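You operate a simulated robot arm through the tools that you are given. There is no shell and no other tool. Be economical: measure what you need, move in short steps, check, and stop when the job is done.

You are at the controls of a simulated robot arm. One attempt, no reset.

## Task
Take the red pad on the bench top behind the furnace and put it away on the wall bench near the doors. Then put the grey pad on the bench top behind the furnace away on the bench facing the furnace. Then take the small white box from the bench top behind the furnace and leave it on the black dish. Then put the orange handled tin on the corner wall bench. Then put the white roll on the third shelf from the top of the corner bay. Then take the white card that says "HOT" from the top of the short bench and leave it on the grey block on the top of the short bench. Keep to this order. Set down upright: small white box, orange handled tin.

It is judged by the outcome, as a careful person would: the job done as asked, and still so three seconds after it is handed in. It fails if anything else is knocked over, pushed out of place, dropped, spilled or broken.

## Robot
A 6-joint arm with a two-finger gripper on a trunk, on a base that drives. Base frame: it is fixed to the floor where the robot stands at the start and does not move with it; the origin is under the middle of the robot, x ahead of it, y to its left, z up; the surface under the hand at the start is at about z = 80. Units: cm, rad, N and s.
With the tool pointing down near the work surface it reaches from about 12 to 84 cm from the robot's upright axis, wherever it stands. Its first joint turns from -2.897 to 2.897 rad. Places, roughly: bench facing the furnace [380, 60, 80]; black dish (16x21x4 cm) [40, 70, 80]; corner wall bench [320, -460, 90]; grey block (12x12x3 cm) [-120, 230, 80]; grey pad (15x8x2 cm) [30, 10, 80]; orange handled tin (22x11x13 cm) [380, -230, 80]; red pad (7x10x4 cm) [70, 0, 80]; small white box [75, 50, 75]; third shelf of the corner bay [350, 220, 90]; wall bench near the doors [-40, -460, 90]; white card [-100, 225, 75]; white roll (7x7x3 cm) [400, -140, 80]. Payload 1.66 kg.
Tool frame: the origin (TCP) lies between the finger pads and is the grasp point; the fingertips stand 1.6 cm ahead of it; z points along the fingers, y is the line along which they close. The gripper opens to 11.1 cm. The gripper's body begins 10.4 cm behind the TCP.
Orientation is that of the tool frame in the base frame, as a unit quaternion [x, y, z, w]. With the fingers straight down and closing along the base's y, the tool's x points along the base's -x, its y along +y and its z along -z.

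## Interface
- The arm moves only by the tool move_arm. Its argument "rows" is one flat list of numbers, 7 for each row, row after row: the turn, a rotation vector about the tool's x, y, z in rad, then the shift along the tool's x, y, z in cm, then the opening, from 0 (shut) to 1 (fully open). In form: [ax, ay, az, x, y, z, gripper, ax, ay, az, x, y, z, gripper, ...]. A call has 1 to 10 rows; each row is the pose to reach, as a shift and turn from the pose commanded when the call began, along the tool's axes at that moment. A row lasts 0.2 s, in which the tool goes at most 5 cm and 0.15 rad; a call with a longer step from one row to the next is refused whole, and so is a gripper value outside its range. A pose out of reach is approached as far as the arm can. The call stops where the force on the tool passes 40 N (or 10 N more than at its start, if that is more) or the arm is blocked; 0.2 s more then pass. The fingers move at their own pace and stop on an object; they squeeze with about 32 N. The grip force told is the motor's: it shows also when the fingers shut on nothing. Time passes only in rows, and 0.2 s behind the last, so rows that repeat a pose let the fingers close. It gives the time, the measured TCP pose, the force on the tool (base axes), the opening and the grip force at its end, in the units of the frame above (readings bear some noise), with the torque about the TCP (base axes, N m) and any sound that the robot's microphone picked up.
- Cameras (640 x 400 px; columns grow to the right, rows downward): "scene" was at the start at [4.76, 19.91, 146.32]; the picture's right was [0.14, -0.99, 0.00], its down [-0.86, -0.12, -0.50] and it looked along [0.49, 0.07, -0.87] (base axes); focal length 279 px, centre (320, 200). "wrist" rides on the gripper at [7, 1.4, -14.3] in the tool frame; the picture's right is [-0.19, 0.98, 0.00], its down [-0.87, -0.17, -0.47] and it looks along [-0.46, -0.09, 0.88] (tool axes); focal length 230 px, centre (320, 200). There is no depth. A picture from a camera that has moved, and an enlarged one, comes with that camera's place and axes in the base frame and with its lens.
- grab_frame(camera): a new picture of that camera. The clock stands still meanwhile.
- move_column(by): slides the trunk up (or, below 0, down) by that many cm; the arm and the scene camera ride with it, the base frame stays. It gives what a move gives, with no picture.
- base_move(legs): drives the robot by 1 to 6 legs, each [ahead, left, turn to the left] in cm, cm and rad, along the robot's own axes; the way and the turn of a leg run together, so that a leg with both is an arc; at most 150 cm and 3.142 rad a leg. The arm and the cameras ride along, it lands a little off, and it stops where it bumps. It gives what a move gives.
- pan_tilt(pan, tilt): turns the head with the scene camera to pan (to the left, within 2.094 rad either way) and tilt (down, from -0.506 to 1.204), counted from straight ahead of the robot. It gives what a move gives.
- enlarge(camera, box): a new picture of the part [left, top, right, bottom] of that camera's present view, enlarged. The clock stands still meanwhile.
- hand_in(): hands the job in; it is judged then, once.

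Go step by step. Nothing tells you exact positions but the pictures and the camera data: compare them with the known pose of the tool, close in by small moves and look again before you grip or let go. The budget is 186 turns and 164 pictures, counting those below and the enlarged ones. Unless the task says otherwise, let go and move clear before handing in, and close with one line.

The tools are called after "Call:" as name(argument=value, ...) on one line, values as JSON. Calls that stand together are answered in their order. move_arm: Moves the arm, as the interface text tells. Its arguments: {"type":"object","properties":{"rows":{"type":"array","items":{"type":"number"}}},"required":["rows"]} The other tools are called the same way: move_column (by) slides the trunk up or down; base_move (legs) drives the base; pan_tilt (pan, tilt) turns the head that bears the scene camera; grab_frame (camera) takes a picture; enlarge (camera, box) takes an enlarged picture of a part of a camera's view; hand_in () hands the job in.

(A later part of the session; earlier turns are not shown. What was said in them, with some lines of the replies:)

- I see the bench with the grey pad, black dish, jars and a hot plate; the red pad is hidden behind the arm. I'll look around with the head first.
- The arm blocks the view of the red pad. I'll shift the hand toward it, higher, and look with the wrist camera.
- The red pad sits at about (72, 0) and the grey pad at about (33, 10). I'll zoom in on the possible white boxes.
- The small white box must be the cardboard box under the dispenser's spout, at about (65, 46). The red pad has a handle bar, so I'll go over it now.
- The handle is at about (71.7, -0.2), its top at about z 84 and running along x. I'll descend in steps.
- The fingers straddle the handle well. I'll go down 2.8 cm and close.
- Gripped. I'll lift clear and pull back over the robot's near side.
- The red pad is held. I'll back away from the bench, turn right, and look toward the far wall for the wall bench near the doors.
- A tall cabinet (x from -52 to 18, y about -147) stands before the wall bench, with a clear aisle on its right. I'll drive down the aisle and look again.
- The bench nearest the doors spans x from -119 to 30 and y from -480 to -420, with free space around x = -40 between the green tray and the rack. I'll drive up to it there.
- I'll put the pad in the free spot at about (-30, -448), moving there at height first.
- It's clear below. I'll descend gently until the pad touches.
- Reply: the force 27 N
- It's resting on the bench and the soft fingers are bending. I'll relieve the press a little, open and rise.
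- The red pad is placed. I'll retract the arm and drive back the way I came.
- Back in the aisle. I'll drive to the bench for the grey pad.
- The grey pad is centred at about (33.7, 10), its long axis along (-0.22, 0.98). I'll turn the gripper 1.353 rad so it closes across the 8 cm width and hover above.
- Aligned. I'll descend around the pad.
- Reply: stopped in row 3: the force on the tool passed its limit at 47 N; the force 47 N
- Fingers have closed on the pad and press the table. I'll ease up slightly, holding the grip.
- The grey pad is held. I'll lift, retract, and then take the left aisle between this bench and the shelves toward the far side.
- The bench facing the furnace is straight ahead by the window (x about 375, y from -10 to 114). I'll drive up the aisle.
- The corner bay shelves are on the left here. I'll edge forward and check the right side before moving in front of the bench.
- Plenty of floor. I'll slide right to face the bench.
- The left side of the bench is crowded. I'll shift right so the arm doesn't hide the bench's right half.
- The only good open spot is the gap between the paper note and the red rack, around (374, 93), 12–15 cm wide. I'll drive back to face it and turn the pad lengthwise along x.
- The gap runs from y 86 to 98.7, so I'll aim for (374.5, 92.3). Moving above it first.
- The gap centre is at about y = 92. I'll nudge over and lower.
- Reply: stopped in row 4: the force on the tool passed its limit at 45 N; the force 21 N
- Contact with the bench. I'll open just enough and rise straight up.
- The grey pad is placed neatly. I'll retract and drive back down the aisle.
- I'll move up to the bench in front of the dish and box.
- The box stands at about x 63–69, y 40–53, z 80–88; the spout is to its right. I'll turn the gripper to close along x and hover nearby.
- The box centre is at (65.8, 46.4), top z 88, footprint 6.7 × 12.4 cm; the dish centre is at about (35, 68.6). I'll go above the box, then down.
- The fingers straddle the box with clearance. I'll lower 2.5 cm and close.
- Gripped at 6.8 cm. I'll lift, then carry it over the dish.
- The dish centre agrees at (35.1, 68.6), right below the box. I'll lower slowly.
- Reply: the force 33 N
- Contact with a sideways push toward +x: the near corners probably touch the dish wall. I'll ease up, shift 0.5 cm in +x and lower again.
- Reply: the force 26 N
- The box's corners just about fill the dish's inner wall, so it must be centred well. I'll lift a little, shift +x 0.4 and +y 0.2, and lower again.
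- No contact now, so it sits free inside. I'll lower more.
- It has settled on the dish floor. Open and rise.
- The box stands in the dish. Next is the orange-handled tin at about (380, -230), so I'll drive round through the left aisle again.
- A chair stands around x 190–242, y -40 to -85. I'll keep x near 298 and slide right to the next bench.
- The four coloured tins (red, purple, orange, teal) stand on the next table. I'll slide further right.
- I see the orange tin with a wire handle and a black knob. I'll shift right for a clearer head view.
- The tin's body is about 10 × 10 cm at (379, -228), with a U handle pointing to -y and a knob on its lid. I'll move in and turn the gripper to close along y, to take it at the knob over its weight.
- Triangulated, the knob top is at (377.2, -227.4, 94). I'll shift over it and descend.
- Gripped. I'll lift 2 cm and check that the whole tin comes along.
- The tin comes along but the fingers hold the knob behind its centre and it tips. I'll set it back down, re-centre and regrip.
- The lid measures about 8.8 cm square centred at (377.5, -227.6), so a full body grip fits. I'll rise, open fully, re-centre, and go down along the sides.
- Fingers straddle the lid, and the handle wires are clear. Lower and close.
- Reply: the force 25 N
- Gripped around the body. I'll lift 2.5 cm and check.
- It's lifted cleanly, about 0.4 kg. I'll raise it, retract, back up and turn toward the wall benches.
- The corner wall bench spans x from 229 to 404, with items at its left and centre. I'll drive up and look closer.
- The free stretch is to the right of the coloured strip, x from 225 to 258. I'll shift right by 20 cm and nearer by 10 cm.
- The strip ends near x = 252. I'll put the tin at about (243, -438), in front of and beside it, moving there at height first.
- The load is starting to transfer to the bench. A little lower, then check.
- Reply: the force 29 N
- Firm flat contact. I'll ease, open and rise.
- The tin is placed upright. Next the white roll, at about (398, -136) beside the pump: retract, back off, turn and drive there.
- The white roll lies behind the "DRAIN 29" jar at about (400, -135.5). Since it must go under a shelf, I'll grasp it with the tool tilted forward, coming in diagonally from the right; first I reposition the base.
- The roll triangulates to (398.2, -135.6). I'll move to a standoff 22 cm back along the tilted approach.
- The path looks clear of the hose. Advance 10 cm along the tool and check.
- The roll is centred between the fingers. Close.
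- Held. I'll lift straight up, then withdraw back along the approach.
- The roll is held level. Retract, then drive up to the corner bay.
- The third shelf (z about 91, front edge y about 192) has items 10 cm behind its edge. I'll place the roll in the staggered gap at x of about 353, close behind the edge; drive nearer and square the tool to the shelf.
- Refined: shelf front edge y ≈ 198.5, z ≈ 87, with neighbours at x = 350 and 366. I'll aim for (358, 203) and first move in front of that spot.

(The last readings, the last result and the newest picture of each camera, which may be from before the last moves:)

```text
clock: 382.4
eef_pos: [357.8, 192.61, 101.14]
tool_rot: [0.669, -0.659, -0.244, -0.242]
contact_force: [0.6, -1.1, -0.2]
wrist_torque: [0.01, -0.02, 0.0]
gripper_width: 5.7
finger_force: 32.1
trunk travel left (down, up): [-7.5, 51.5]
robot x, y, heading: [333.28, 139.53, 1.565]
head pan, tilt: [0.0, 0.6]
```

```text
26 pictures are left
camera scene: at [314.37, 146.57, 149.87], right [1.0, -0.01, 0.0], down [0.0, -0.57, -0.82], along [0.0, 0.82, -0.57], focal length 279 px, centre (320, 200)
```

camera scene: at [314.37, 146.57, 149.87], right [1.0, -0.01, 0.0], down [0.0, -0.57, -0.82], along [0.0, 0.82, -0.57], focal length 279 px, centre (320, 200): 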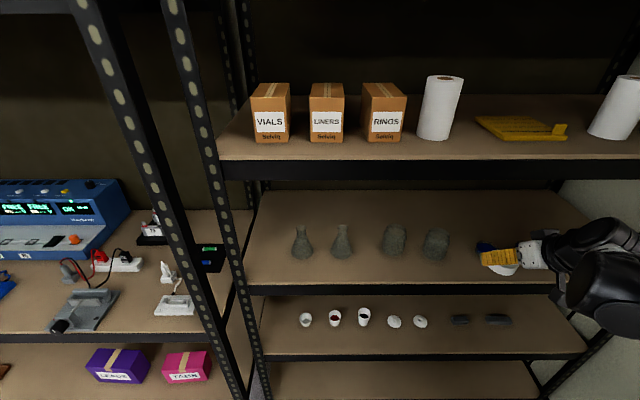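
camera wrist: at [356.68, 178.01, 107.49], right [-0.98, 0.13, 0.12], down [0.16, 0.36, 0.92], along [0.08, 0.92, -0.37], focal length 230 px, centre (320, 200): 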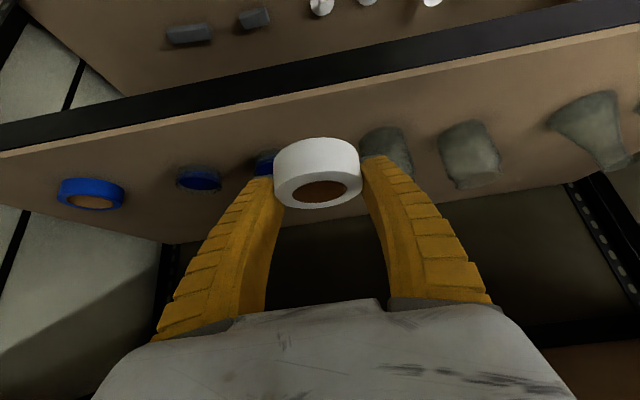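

The edge is at y ≈ 197.5, shelf z ≈ 87.4. I'll move in above the spot, then lower vertically.

Call:
move_arm(rows=[0, 0, 0, -1.5, 0, 3.4, 0, 0, 0, 0, -3, 0, 6.8, 0, 0, 0, 0, -4.37, 0, 10.2, 0, 0, 0, 0, -3.4, 0, 11.35, 0, 0, 0, 0, -2.76, 0, 12.1, 0])

Call:
grab_frame(camera="wrist")

Call:
enlarge(camera="scene", box=[410, 200, 600, 320])

```text
clock: 383.6
eef_pos: [357.7, 202.42, 93.72]
tool_rot: [0.668, -0.659, -0.245, -0.243]
contact_force: [0.3, -0.1, -1.2]
wrist_torque: [-0.04, 0.0, 0.0]
gripper_width: 5.72
finger_force: 32.1
trunk travel left (down, up): [-7.5, 51.5]
robot x, y, heading: [333.29, 139.5, 1.567]
head pan, tilt: [0.0, 0.6]
```

```text
25 pictures are left
camera wrist: at [356.63, 187.8, 99.99], right [-0.98, 0.13, 0.12], down [0.16, 0.36, 0.92], along [0.08, 0.92, -0.37], focal length 230 px, centre (320, 200)
```

wrist: 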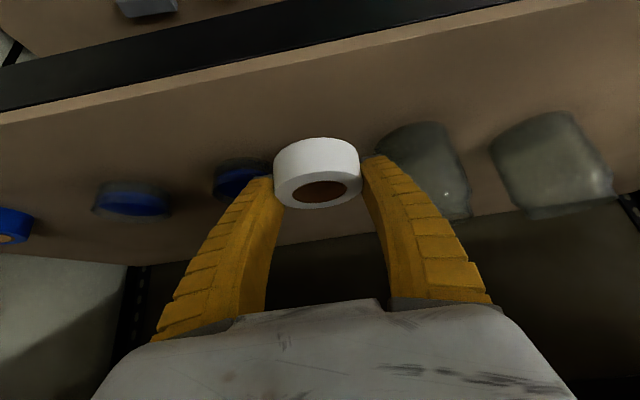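

```text
3.33 times, centred on (505, 260) of scene
camera zoom: at [314.33, 146.53, 149.87], right [1.0, 0.0, 0.0], down [0.0, -0.56, -0.83], along [0.0, 0.83, -0.56], focal length 929 px, centre (-297, 0)
```

zoom: 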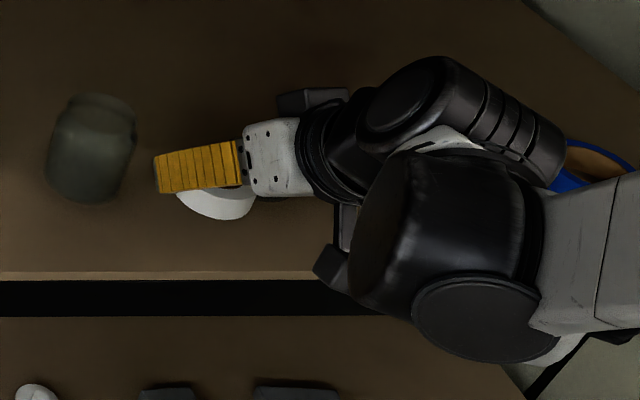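

Call:
move_arm(rows=[0, 0, 0, 0.64, 0, 0.77, 0, 0, 0, 0, 1.29, 0, 1.53, 0, 0, 0, 0, 1.74, 0, 2.07, 0, 0, 0, 0, 2.06, 0, 2.45, 0, 0, 0, 0, 2.25, 0, 2.68, 0])

Call:
grab_frame(camera="wrist")

```text
clock: 384.8
eef_pos: [357.56, 202.44, 90.36]
tool_rot: [0.667, -0.66, -0.245, -0.244]
contact_force: [2.6, 3.4, 20.1]
wrist_torque: [-0.22, -0.23, 0.03]
gripper_width: 5.78
finger_force: 32.5
trunk travel left (down, up): [-7.5, 51.5]
robot x, y, heading: [333.14, 139.43, 1.562]
head pan, tilt: [0.0, 0.6]
```

```text
23 pictures are left
camera wrist: at [356.53, 187.73, 96.61], right [-0.98, 0.13, 0.12], down [0.16, 0.35, 0.92], along [0.08, 0.93, -0.37], focal length 230 px, centre (320, 200)
```

wrist: 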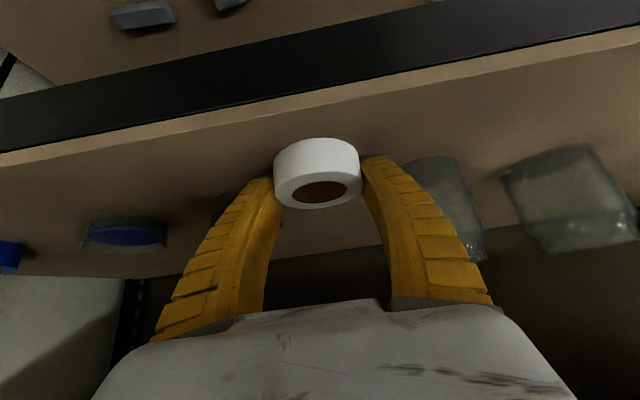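

Contact on the shelf. Open slightly and withdraw back along the tool.

Call:
move_arm(rows=[0, 0, 0, 0, 0, 0, 0.6, 0, 0, 0, 0, 0, 0, 0.68, 0, 0, 0, 0, 0, -0.5, 0.68, 0, 0, 0, 0, 0, -2, 0.68, 0, 0, 0, 0, 0, -5, 0.68, 0, 0, 0, 0, 0, -9, 0.68, 0, 0, 0, 0, 0, -13, 0.68])

Call:
grab_frame(camera="wrist")

```text
clock: 386.4
eef_pos: [357.7, 193.99, 100.18]
tool_rot: [0.669, -0.659, -0.245, -0.242]
contact_force: [-0.7, 0.9, -0.5]
wrist_torque: [0.0, 0.03, 0.02]
gripper_width: 7.68
finger_force: 1.3
trunk travel left (down, up): [-7.5, 51.5]
robot x, y, heading: [333.17, 139.5, 1.569]
head pan, tilt: [0.0, 0.6]
```

```text
22 pictures are left
camera wrist: at [356.67, 179.42, 106.53], right [-0.98, 0.13, 0.12], down [0.16, 0.36, 0.92], along [0.08, 0.93, -0.37], focal length 230 px, centre (320, 200)
```

wrist: 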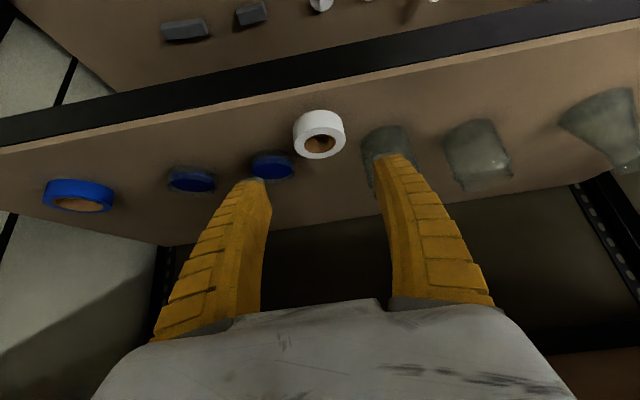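

The roll is standing on the third shelf. I'll retract, square up and drive back down the aisle to the short bench.

Call:
move_arm(rows=[0, 0, 0, 0.6, 3.3, -2.6, 0.68, 0, 0, 0, 1.2, 6.6, -5.2, 0.68, 0, 0, 0, 1.8, 9.9, -7.8, 0.68, 0, 0, 0, 2.4, 13.2, -10.4, 0.68, 0, 0, 0, 3, 16.5, -13, 0.68, 0, 0, 0, 3.6, 19.8, -15.6, 0.68, 0, 0, 0, 4.2, 23, -18, 0.68])

Call:
base_move(legs=[[0, 0, -1.567], [-150, 0, 0], [-120, 0, 0]])

```text
clock: 388.0
eef_pos: [335.03, 178.79, 111.03]
tool_rot: [0.668, -0.659, -0.246, -0.243]
contact_force: [-0.7, -0.5, -0.4]
wrist_torque: [-0.03, 0.0, -0.02]
gripper_width: 7.72
finger_force: 0.9
trunk travel left (down, up): [-7.5, 51.5]
robot x, y, heading: [333.38, 139.51, 1.569]
head pan, tilt: [0.0, 0.6]
```

```text
clock: 405.0
eef_pos: [99.52, 130.2, 111.1]
tool_rot: [-0.025, 0.938, 0.008, 0.345]
contact_force: [-0.7, 0.4, 0.1]
wrist_torque: [-0.04, 0.0, 0.03]
gripper_width: 7.71
finger_force: 1.0
trunk travel left (down, up): [-7.5, 51.5]
robot x, y, heading: [60.09, 130.46, 0.03]
head pan, tilt: [0.0, 0.6]
```

Call:
base_move(legs=[[-150, 0, -0.03], [-12, 0, 0], [0, 0, 1.57]])

Call:
pan_tilt(pan=0.0, tilt=0.6)

Call:
grab_frame(camera="scene")

Call:
grab_frame(camera="wrist")

```text
clock: 417.1
eef_pos: [-100.12, 166.88, 110.98]
tool_rot: [0.675, -0.652, -0.248, -0.24]
contact_force: [-1.0, -0.6, 0.5]
wrist_torque: [0.0, 0.0, 0.03]
gripper_width: 7.74
finger_force: 1.2
trunk travel left (down, up): [-7.5, 51.5]
robot x, y, heading: [-100.72, 127.65, 1.584]
head pan, tilt: [0.0, 0.6]
```

```text
clock: 417.7
eef_pos: [-100.15, 166.91, 111.07]
tool_rot: [0.676, -0.652, -0.248, -0.24]
contact_force: [-0.1, 0.4, 0.3]
wrist_torque: [-0.02, 0.0, 0.01]
gripper_width: 7.71
finger_force: 1.1
trunk travel left (down, up): [-7.5, 51.5]
robot x, y, heading: [-101.14, 127.77, 1.59]
head pan, tilt: [0.0, 0.6]
```

```text
21 pictures are left
camera scene: at [-120.17, 134.12, 149.87], right [1.0, 0.02, 0.0], down [0.01, -0.56, -0.83], along [-0.01, 0.82, -0.56], focal length 279 px, centre (320, 200)
```

scene: 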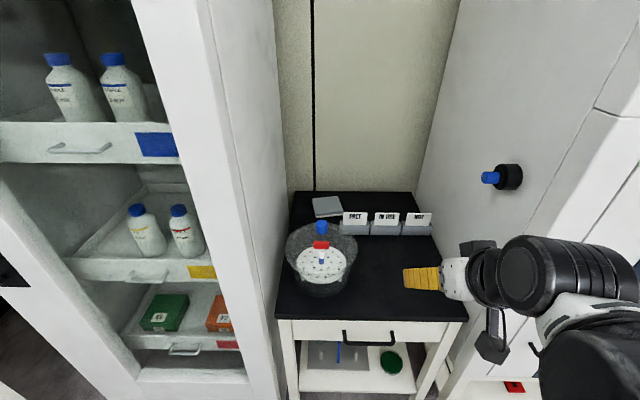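

```text
20 pictures are left
camera wrist: at [-100.94, 152.29, 117.33], right [-0.99, 0.11, 0.12], down [0.15, 0.36, 0.92], along [0.06, 0.93, -0.37], focal length 230 px, centre (320, 200)
```

wrist: 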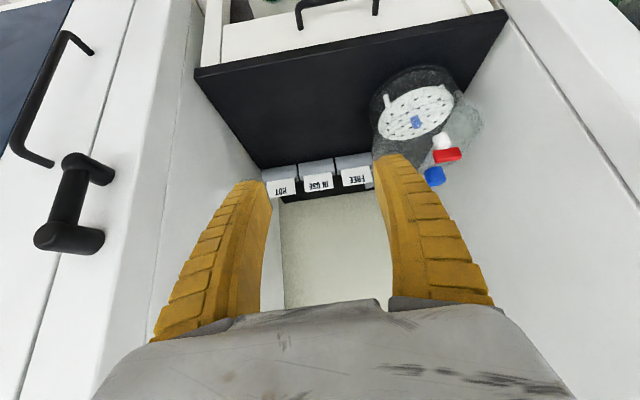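

Call:
enlarge(camera="scene", box=[270, 180, 462, 300])

```text
3.33 times, centred on (366, 240) of scene
camera zoom: at [-120.17, 134.12, 149.87], right [1.0, 0.02, 0.0], down [0.01, -0.56, -0.83], along [-0.01, 0.82, -0.56], focal length 929 px, centre (167, 67)
```

zoom: 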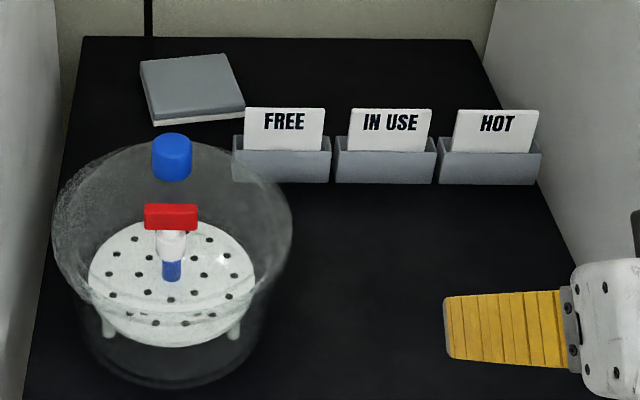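

The HOT card stands in the right-hand holder at about x = -85, y = 216; the grey block is at (-118, 227). I'll bring the tool upright, yaw it to pinch along y, and drive closer.

Call:
move_arm(rows=[0, 0.14, 0, 0, 0, 0, 0.6, 0, 0.28, 0, 0, 0, 0, 0.6, 0, 0.42, 0, 0, 0, 0, 0.6, 0, 0.56, 0, 0, 0, 0, 0.6, 0, 0.7, 0, 0, 0, 0, 0.6])

Call:
move_arm(rows=[0, 0, 0.145, 0, 0, 0, 0.6, 0, 0, 0.29, 0, 0, 0, 0.6, 0, 0, 0.435, 0, 0, 0, 0.6, 0, 0, 0.58, 0, 0, 0, 0.6, 0, 0, 0.725, 0, 0, 0, 0.6, 0, 0, 0.87, 0, 0, 0, 0.6, 0, 0, 1.015, 0, 0, 0, 0.6, 0, 0, 1.16, 0, 0, 0, 0.6, 0, 0, 1.305, 0, 0, 0, 0.6, 0, 0, 1.45, 0, 0, 0, 0.6])

Call:
base_move(legs=[[18, 2, -0.02]])

Call:
pan_tilt(pan=0.0, tilt=0.65)

Call:
grab_frame(camera="scene")

```text
clock: 418.9
eef_pos: [-100.16, 166.98, 110.98]
tool_rot: [0.72, -0.694, 0.001, -0.001]
contact_force: [-0.3, -0.3, 0.5]
wrist_torque: [0.02, 0.01, 0.02]
gripper_width: 6.82
finger_force: 1.1
trunk travel left (down, up): [-7.5, 51.5]
robot x, y, heading: [-101.07, 127.78, 1.588]
head pan, tilt: [0.0, 0.6]
```

```text
clock: 421.1
eef_pos: [-100.24, 166.9, 111.0]
tool_rot: [-0.077, 0.997, 0.002, 0.0]
contact_force: [1.3, -0.1, 0.6]
wrist_torque: [-0.02, -0.02, 0.03]
gripper_width: 6.84
finger_force: 1.3
trunk travel left (down, up): [-7.5, 51.5]
robot x, y, heading: [-101.4, 127.57, 1.585]
head pan, tilt: [0.0, 0.6]
```

```text
clock: 422.6
eef_pos: [-101.47, 184.76, 111.05]
tool_rot: [-0.069, 0.998, 0.001, 0.0]
contact_force: [-0.5, -0.2, -0.4]
wrist_torque: [-0.01, 0.01, 0.01]
gripper_width: 6.85
finger_force: 1.3
trunk travel left (down, up): [-7.5, 51.5]
robot x, y, heading: [-103.6, 145.59, 1.564]
head pan, tilt: [0.0, 0.6]
```

```text
clock: 423.2
eef_pos: [-101.6, 184.72, 110.91]
tool_rot: [-0.069, 0.998, 0.002, 0.001]
contact_force: [0.0, -0.1, -0.1]
wrist_torque: [0.01, 0.01, -0.01]
gripper_width: 6.84
finger_force: 1.2
trunk travel left (down, up): [-7.5, 51.5]
robot x, y, heading: [-103.46, 145.42, 1.568]
head pan, tilt: [0.0, 0.649]
```

```text
18 pictures are left
camera scene: at [-122.19, 152.32, 149.44], right [1.0, 0.0, 0.0], down [0.0, -0.6, -0.8], along [0.0, 0.8, -0.6], focal length 279 px, centre (320, 200)
```

scene: 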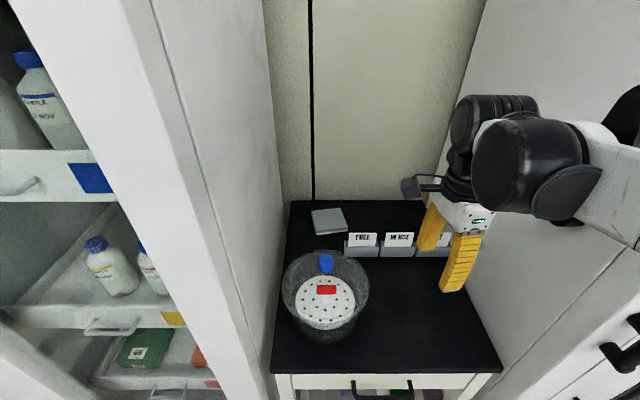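

The wrist would come too close to the oven wall if vertical, so I'll grasp the card with the hand leaning left by 0.61 rad (in the card's plane). First orient, then move above the card.

Call:
move_arm(rows=[0, 0, 0.138, 0, 0, 0, 0.4])

Call:
move_arm(rows=[0, -0.125, 0, 0, 0, 0, 0.4, 0, -0.25, 0, 0, 0, 0, 0.4, 0, -0.375, 0, 0, 0, 0, 0.4, 0, -0.5, 0, 0, 0, 0, 0.4, 0, -0.61, 0, 0, 0, 0, 0.4])

Call:
move_arm(rows=[0, 0, 0, -0.83, 3.5, 2.07, 0.4, 0, 0, 0, -1.66, 7, 4.14, 0.4, 0, 0, 0, -2.48, 10.5, 6.2, 0.4, 0, 0, 0, -3.3, 14, 8.3, 0.4, 0, 0, 0, -4.14, 17.5, 10.36, 0.4, 0, 0, 0, -4.97, 21, 12.4, 0.4, 0, 0, 0, -5.8, 24.5, 14.5, 0.4, 0, 0, 0, -6.6, 28, 16.6, 0.4, 0, 0, 0, -7.45, 31.5, 18.65, 0.4])

Call:
grab_frame(camera="wrist")

Call:
grab_frame(camera="scene")

```text
clock: 423.6
eef_pos: [-101.66, 184.95, 111.14]
tool_rot: [0.001, 1.0, 0.001, 0.0]
contact_force: [0.6, 0.3, 0.9]
wrist_torque: [-0.03, -0.03, 0.01]
gripper_width: 4.7
finger_force: 1.4
trunk travel left (down, up): [-7.5, 51.5]
robot x, y, heading: [-103.02, 145.47, 1.566]
head pan, tilt: [0.0, 0.649]
```

```text
clock: 424.8
eef_pos: [-101.39, 184.8, 111.07]
tool_rot: [0.001, 0.954, 0.002, 0.301]
contact_force: [-0.2, -0.1, 0.5]
wrist_torque: [-0.01, 0.0, -0.01]
gripper_width: 4.66
finger_force: 1.8
trunk travel left (down, up): [-7.5, 51.5]
robot x, y, heading: [-103.56, 145.34, 1.568]
head pan, tilt: [0.0, 0.649]
```

```text
clock: 426.8
eef_pos: [-84.54, 216.38, 100.13]
tool_rot: [0.001, 0.954, 0.002, 0.301]
contact_force: [-0.8, -0.2, 0.0]
wrist_torque: [0.01, 0.0, 0.01]
gripper_width: 4.68
finger_force: 1.7
trunk travel left (down, up): [-7.5, 51.5]
robot x, y, heading: [-103.49, 145.63, 1.568]
head pan, tilt: [0.0, 0.649]
```

```text
17 pictures are left
camera wrist: at [-98.41, 217.72, 107.83], right [0.16, 0.98, 0.11], down [0.44, -0.17, 0.88], along [0.89, -0.09, -0.46], focal length 230 px, centre (320, 200)
```

wrist: 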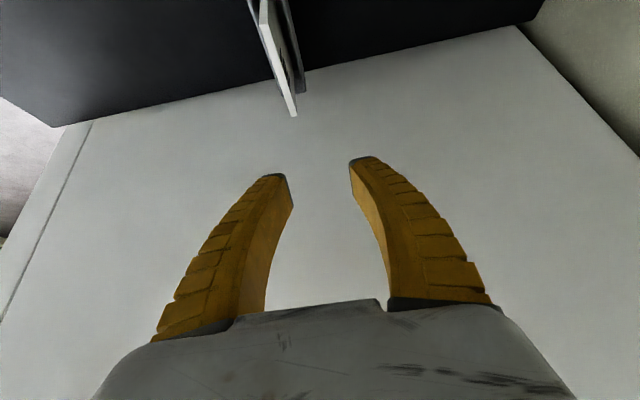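

```text
16 pictures are left
camera scene: at [-122.17, 152.36, 149.43], right [1.0, 0.0, 0.0], down [0.0, -0.61, -0.8], along [0.0, 0.8, -0.61], focal length 279 px, centre (320, 200)
```

scene: 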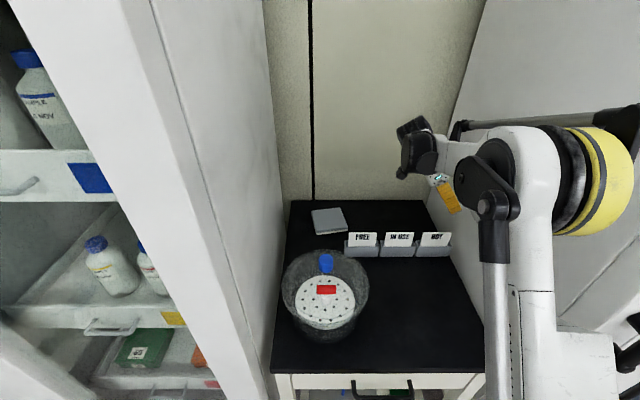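

The card's top edge lies at y ≈ 214.7. I'll shift 1.5 cm nearer, open a bit more, and descend part way.

Call:
move_arm(rows=[0, 0, 0, 0, -1.5, 0, 0.55, 0, 0, 0, 2.4, -1.5, 3.2, 0.55, 0, 0, 0, 4.84, -1.5, 6.38, 0.55])

Call:
grab_frame(camera="wrist")

Call:
enlarge(camera="scene", box=[340, 180, 500, 280])

```text
clock: 427.6
eef_pos: [-84.87, 214.93, 92.05]
tool_rot: [0.0, 0.954, 0.002, 0.301]
contact_force: [0.1, -0.3, 0.1]
wrist_torque: [-0.01, -0.01, 0.01]
gripper_width: 6.29
finger_force: 1.9
trunk travel left (down, up): [-7.5, 51.5]
robot x, y, heading: [-103.52, 145.66, 1.571]
head pan, tilt: [0.0, 0.649]
```

```text
15 pictures are left
camera wrist: at [-98.78, 216.27, 99.69], right [0.16, 0.98, 0.11], down [0.44, -0.17, 0.88], along [0.89, -0.09, -0.46], focal length 230 px, centre (320, 200)
```

wrist: 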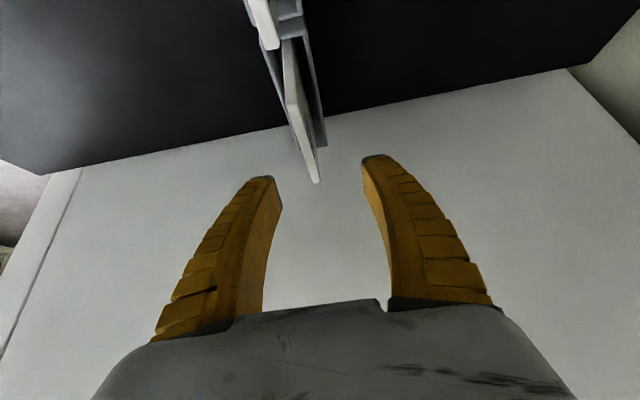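

```text
4.00 times, centred on (420, 230) of scene
camera zoom: at [-122.19, 152.37, 149.43], right [1.0, 0.0, 0.0], down [0.0, -0.6, -0.8], along [0.0, 0.8, -0.6], focal length 1114 px, centre (-80, 80)
```

zoom: 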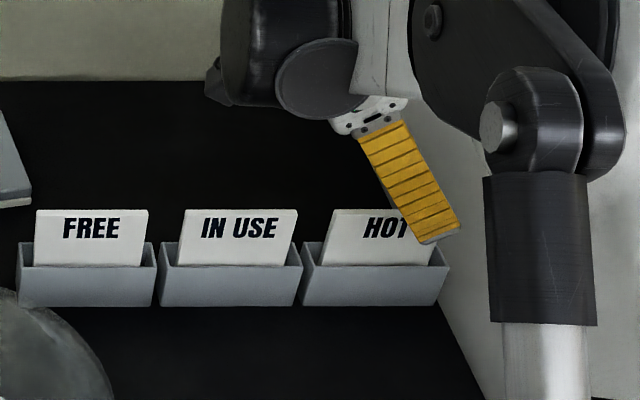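

The card is between the fingers' planes. Descend 5 cm and pinch.

Call:
move_arm(rows=[0, 0, 0, 1.2, -0.4, 1.6, 0.55, 0, 0, 0, 2.3, -0.4, 3.1, 0.55, 0, 0, 0, 3.1, -0.4, 4.0, 0.55, 0, 0, 0, 3.1, -0.4, 4.0, 0.3, 0, 0, 0, 3.1, -0.4, 4.0, 0, 0, 0, 0, 3.1, -0.4, 4.0, 0])

Call:
grab_frame(camera="wrist")

```text
clock: 429.0
eef_pos: [-85.21, 214.61, 87.03]
tool_rot: [0.0, 0.954, 0.002, 0.301]
contact_force: [-1.6, -0.5, 3.4]
wrist_torque: [-0.03, 0.08, 0.03]
gripper_width: 0.61
finger_force: 31.7
trunk travel left (down, up): [-7.5, 51.5]
robot x, y, heading: [-103.48, 145.47, 1.571]
head pan, tilt: [0.0, 0.649]
```

```text
13 pictures are left
camera wrist: at [-99.03, 215.83, 94.73], right [0.16, 0.98, 0.11], down [0.44, -0.17, 0.88], along [0.89, -0.09, -0.46], focal length 230 px, centre (320, 200)
```

wrist: 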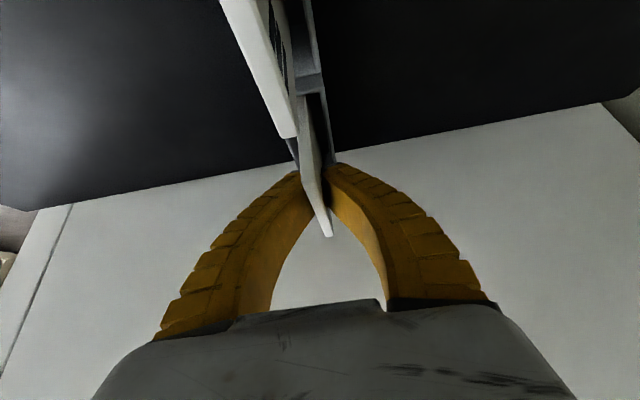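

Pinched. Lift it out of the holder and move left, away from the oven.

Call:
move_arm(rows=[0, 0, 0, -1.15, 0, -1.64, 0, 0, 0, 0, -2.87, 0, -4.1, 0, 0, 0, 0, -5.2, 0, -7.4, 0, 0, 0, 0, -8.04, 0, -11.47, 0, 0, 0, 0, -4.8, 0, -13.8, 0, 0, 0, 0, -1.5, 0, -16.1, 0, 0, 0, 0, 1.8, 0, -18.4, 0, 0, 0, 0, 5, 0, -20.7, 0, 0, 0, 0, 7.5, 0, -22.4, 0])

Call:
grab_frame(camera="scene")

```text
clock: 431.0
eef_pos: [-104.27, 214.32, 101.12]
tool_rot: [0.001, 0.954, 0.001, 0.301]
contact_force: [0.0, -0.1, -0.2]
wrist_torque: [0.02, 0.0, 0.01]
gripper_width: 0.6
finger_force: 31.9
trunk travel left (down, up): [-7.5, 51.5]
robot x, y, heading: [-103.7, 145.72, 1.57]
head pan, tilt: [0.0, 0.649]
```

```text
12 pictures are left
camera scene: at [-122.22, 152.32, 149.44], right [1.0, 0.0, 0.0], down [0.0, -0.6, -0.8], along [0.0, 0.8, -0.6], focal length 279 px, centre (320, 200)
```

scene: 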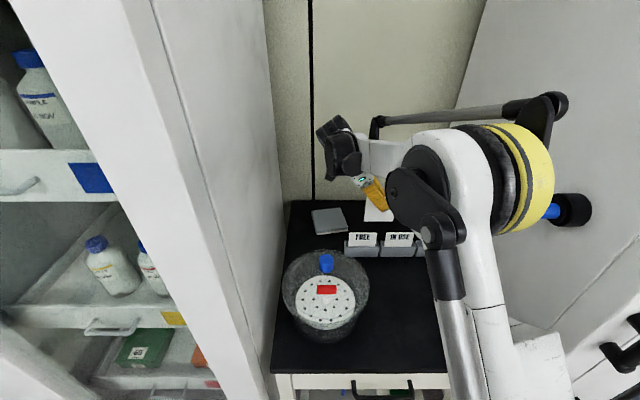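

Call:
enlarge(camera="scene", box=[290, 150, 450, 260])

```text
3.64 times, centred on (370, 205) of scene
camera zoom: at [-122.22, 152.32, 149.44], right [1.0, 0.0, 0.0], down [0.0, -0.6, -0.8], along [0.0, 0.8, -0.6], focal length 1013 px, centre (138, 182)
```

zoom: 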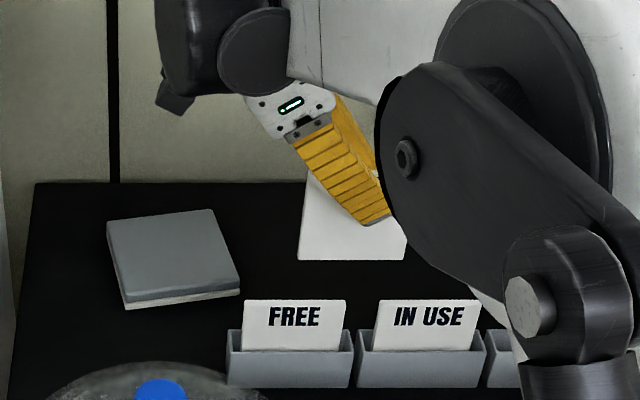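

The card is about 8.7 × 9 cm, held 6 cm above its lower edge. I'll yaw the hand back (CCW 90°) so it leans toward the robot, then lean the card.

Call:
move_arm(rows=[-0.083, 0, -0.1188, 0, 0, 0, 0, -0.166, 0, -0.2375, 0, 0, 0, 0, -0.25, 0, -0.3563, 0, 0, 0, 0, -0.333, 0, -0.475, 0, 0, 0, 0, -0.416, 0, -0.594, 0, 0, 0, 0, -0.5, 0, -0.7126, 0, 0, 0, 0, -0.583, 0, -0.831, 0, 0, 0, 0, -0.666, 0, -0.95, 0, 0, 0, 0, -0.749, 0, -1.069, 0, 0, 0, 0, -0.832, 0, -1.188, 0, 0, 0, 0])

Call:
move_arm(rows=[-0.069, 0, -0.0983, 0, 0, 0, 0])

```text
clock: 433.2
eef_pos: [-104.24, 214.46, 101.16]
tool_rot: [-0.633, 0.713, 0.202, 0.226]
contact_force: [-0.3, 0.0, -0.2]
wrist_torque: [-0.01, 0.0, -0.05]
gripper_width: 0.61
finger_force: 31.6
trunk travel left (down, up): [-7.5, 51.5]
robot x, y, heading: [-103.87, 145.4, 1.566]
head pan, tilt: [0.0, 0.649]
```

```text
clock: 433.6
eef_pos: [-104.2, 214.39, 101.17]
tool_rot: [0.674, -0.674, -0.213, -0.213]
contact_force: [0.0, 0.1, -0.5]
wrist_torque: [0.02, -0.01, 0.0]
gripper_width: 0.61
finger_force: 32.0
trunk travel left (down, up): [-7.5, 51.5]
robot x, y, heading: [-103.2, 145.91, 1.567]
head pan, tilt: [0.0, 0.649]
```

Call:
move_arm(rows=[-0.1, 0, 0.07, -1.84, 2.96, 2.32, 0, -0.2, 0, 0.14, -3.69, 5.92, 4.64, 0, -0.3, 0, 0.21, -5.53, 8.88, 6.96, 0, -0.4, 0, 0.28, -7.38, 11.84, 9.28, 0, -0.5, 0, 0.35, -9.22, 14.8, 11.6, 0])

Call:
enlarge(camera="scene", box=[270, 150, 430, 260])

Call:
grab_frame(camera="wrist")

```text
clock: 434.8
eef_pos: [-119.21, 229.0, 97.04]
tool_rot: [-0.579, 0.706, 0.408, 0.0]
contact_force: [0.1, -0.4, -0.9]
wrist_torque: [-0.02, -0.02, -0.02]
gripper_width: 0.59
finger_force: 31.7
trunk travel left (down, up): [-7.5, 51.5]
robot x, y, heading: [-103.56, 145.64, 1.57]
head pan, tilt: [0.0, 0.649]
```

```text
3.64 times, centred on (350, 205) of scene
camera zoom: at [-122.21, 152.36, 149.43], right [1.0, 0.0, 0.0], down [0.0, -0.61, -0.8], along [0.0, 0.8, -0.61], focal length 1013 px, centre (211, 182)
```

zoom: 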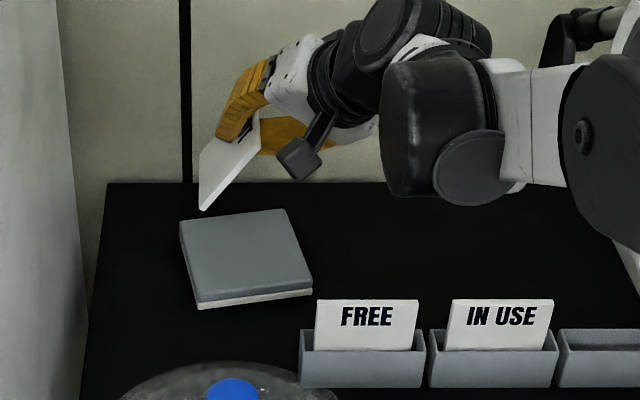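

```text
9 pictures are left
camera wrist: at [-115.83, 214.98, 104.04], right [-0.74, 0.15, 0.65], down [0.65, 0.44, 0.63], along [-0.19, 0.89, -0.42], focal length 230 px, centre (320, 200)
```

wrist: 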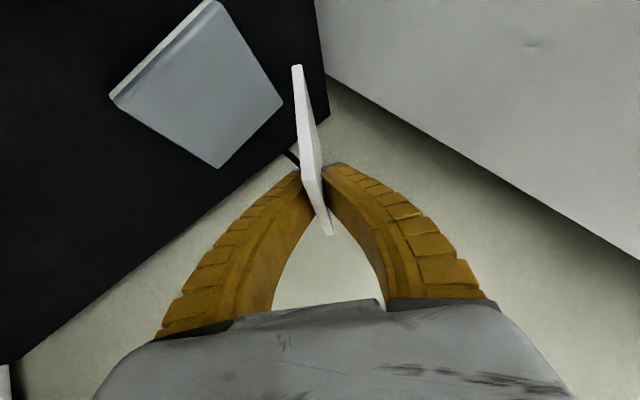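

The lean works: the card's lower edge will land just inside the block's left edge. Lower it in steps.

Call:
move_arm(rows=[0, 0, 0, 1.1, -1.6, 1.6, 0, 0, 0, 0, 2.2, -3.2, 3.2, 0, 0, 0, 0, 3.38, -4.73, 4.76, 0, 0, 0, 0, 3.57, -4.96, 5.03, 0, 0, 0, 0, 3.76, -5.19, 5.3, 0])

Call:
enlarge(camera="scene", box=[270, 150, 430, 260])

```text
clock: 436.0
eef_pos: [-118.58, 228.68, 88.79]
tool_rot: [-0.578, 0.707, 0.407, 0.001]
contact_force: [0.3, 0.1, 0.0]
wrist_torque: [0.02, -0.03, 0.0]
gripper_width: 0.6
finger_force: 32.1
trunk travel left (down, up): [-7.5, 51.5]
robot x, y, heading: [-103.38, 145.4, 1.57]
head pan, tilt: [0.0, 0.649]
```

```text
3.64 times, centred on (350, 205) of scene
camera zoom: at [-122.19, 152.31, 149.44], right [1.0, 0.0, 0.0], down [0.0, -0.6, -0.8], along [0.0, 0.8, -0.6], focal length 1013 px, centre (211, 182)
```

zoom: 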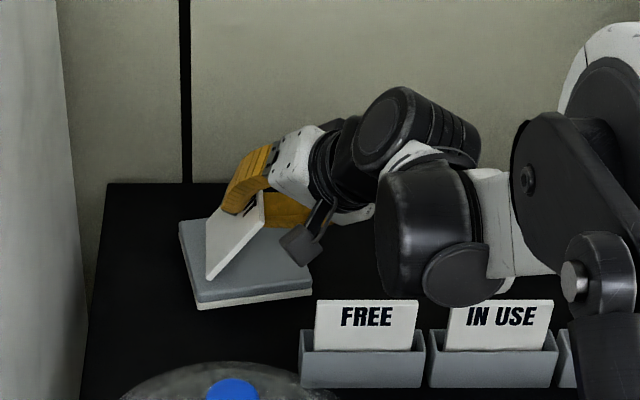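

Call:
move_arm(rows=[0, 0, 0, 0.095, -0.115, 0.133, 0, 0, 0, 0, 0.19, -0.23, 0.267, 0, 0, 0, 0, 0.28, -0.345, 0.4, 0, 0, 0, 0, 0.38, -0.46, 0.53, 0, 0, 0, 0, 0.47, -0.576, 0.667, 0])

```text
clock: 437.2
eef_pos: [-118.45, 228.74, 87.77]
tool_rot: [-0.579, 0.707, 0.407, 0.002]
contact_force: [0.7, 0.8, 5.7]
wrist_torque: [-0.21, 0.1, 0.07]
gripper_width: 0.59
finger_force: 32.2
trunk travel left (down, up): [-7.5, 51.5]
robot x, y, heading: [-103.28, 145.67, 1.571]
head pan, tilt: [0.0, 0.649]
```

The lower edge rests on the block. I'll open partway so the card settles on the lower finger, then slide the finger out to the right so the card lays down gently.

Call:
move_arm(rows=[0, 0, 0, 0, 0, 0, 0.25, 0, 0, 0, 0, 0, 0, 0.55, 0, 0, 0, 0, 0, 0, 0.55, 0, 0, 0, -0.66, -1.64, -0.945, 0.55, 0, 0, 0, -1.32, -3.27, -1.89, 0.55, 0, 0, 0, -1.97, -4.9, -2.84, 0.55])

Call:
enlarge(camera="scene", box=[270, 150, 430, 260])

```text
clock: 438.6
eef_pos: [-112.58, 228.58, 87.71]
tool_rot: [-0.579, 0.707, 0.406, 0.001]
contact_force: [0.2, -0.4, 0.2]
wrist_torque: [0.0, 0.01, 0.0]
gripper_width: 6.29
finger_force: 1.3
trunk travel left (down, up): [-7.5, 51.5]
robot x, y, heading: [-103.41, 145.45, 1.566]
head pan, tilt: [0.0, 0.649]
```

```text
3.64 times, centred on (350, 205) of scene
camera zoom: at [-122.19, 152.31, 149.44], right [1.0, 0.0, 0.0], down [0.0, -0.6, -0.8], along [0.0, 0.8, -0.6], focal length 1013 px, centre (211, 182)
```

zoom: 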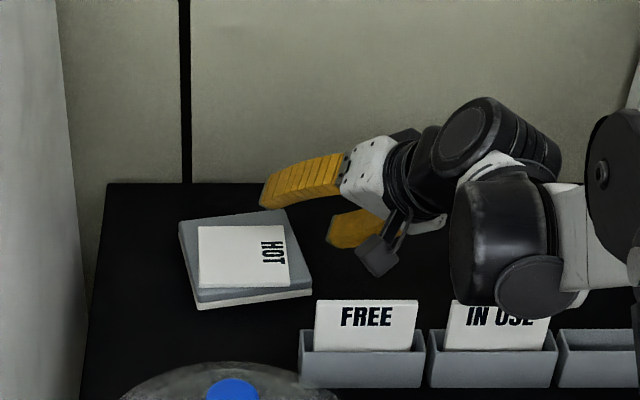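

The HOT card lies flat on the grey block. I'll raise the hand clear and pull back.

Call:
move_arm(rows=[0, 0, 0, -1.42, 1.73, -2, 0.55, 0, 0, 0, -3.3, 4.03, -4.67, 0.55, 0, 0, 0, -5.2, 6.34, -7.34, 0.55, 0, 0, 0, -7.1, 8.64, -10, 0.55, 0, 0, 0, -9, 10.9, -12.7, 0.55, 0, 0, 0, -5.7, 10.9, -15, 0.55, 0, 0, 0, -2.4, 10.9, -17.3, 0.55, 0, 0, 0, 0.8, 10.9, -19.6, 0.55, 0, 0, 0, 4.1, 10.9, -21.9, 0.55])

Call:
grab_frame(camera="scene")

```text
clock: 440.6
eef_pos: [-112.6, 212.46, 106.8]
tool_rot: [-0.579, 0.706, 0.407, 0.002]
contact_force: [0.6, -0.4, 0.3]
wrist_torque: [0.01, -0.01, -0.02]
gripper_width: 6.32
finger_force: 1.3
trunk travel left (down, up): [-7.5, 51.5]
robot x, y, heading: [-103.47, 145.8, 1.569]
head pan, tilt: [0.0, 0.649]
```

```text
6 pictures are left
camera scene: at [-122.2, 152.26, 149.45], right [1.0, 0.0, 0.0], down [0.0, -0.6, -0.8], along [0.0, 0.8, -0.6], focal length 279 px, centre (320, 200)
```

scene: 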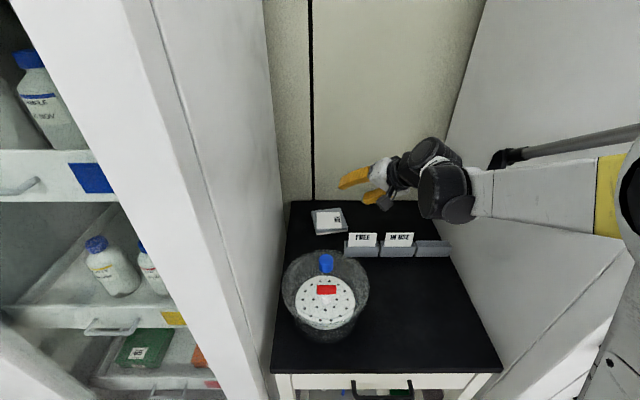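

All six items are where they were asked for, in the order asked, and the arm is clear, so I'm handing in.

Call:
hand_in()

```text
The job is handed in.
```

All six items were put away in the order you gave, with the small white box and the orange-handled tin set down upright, nothing else disturbed in the views I checked, and the job handed in.
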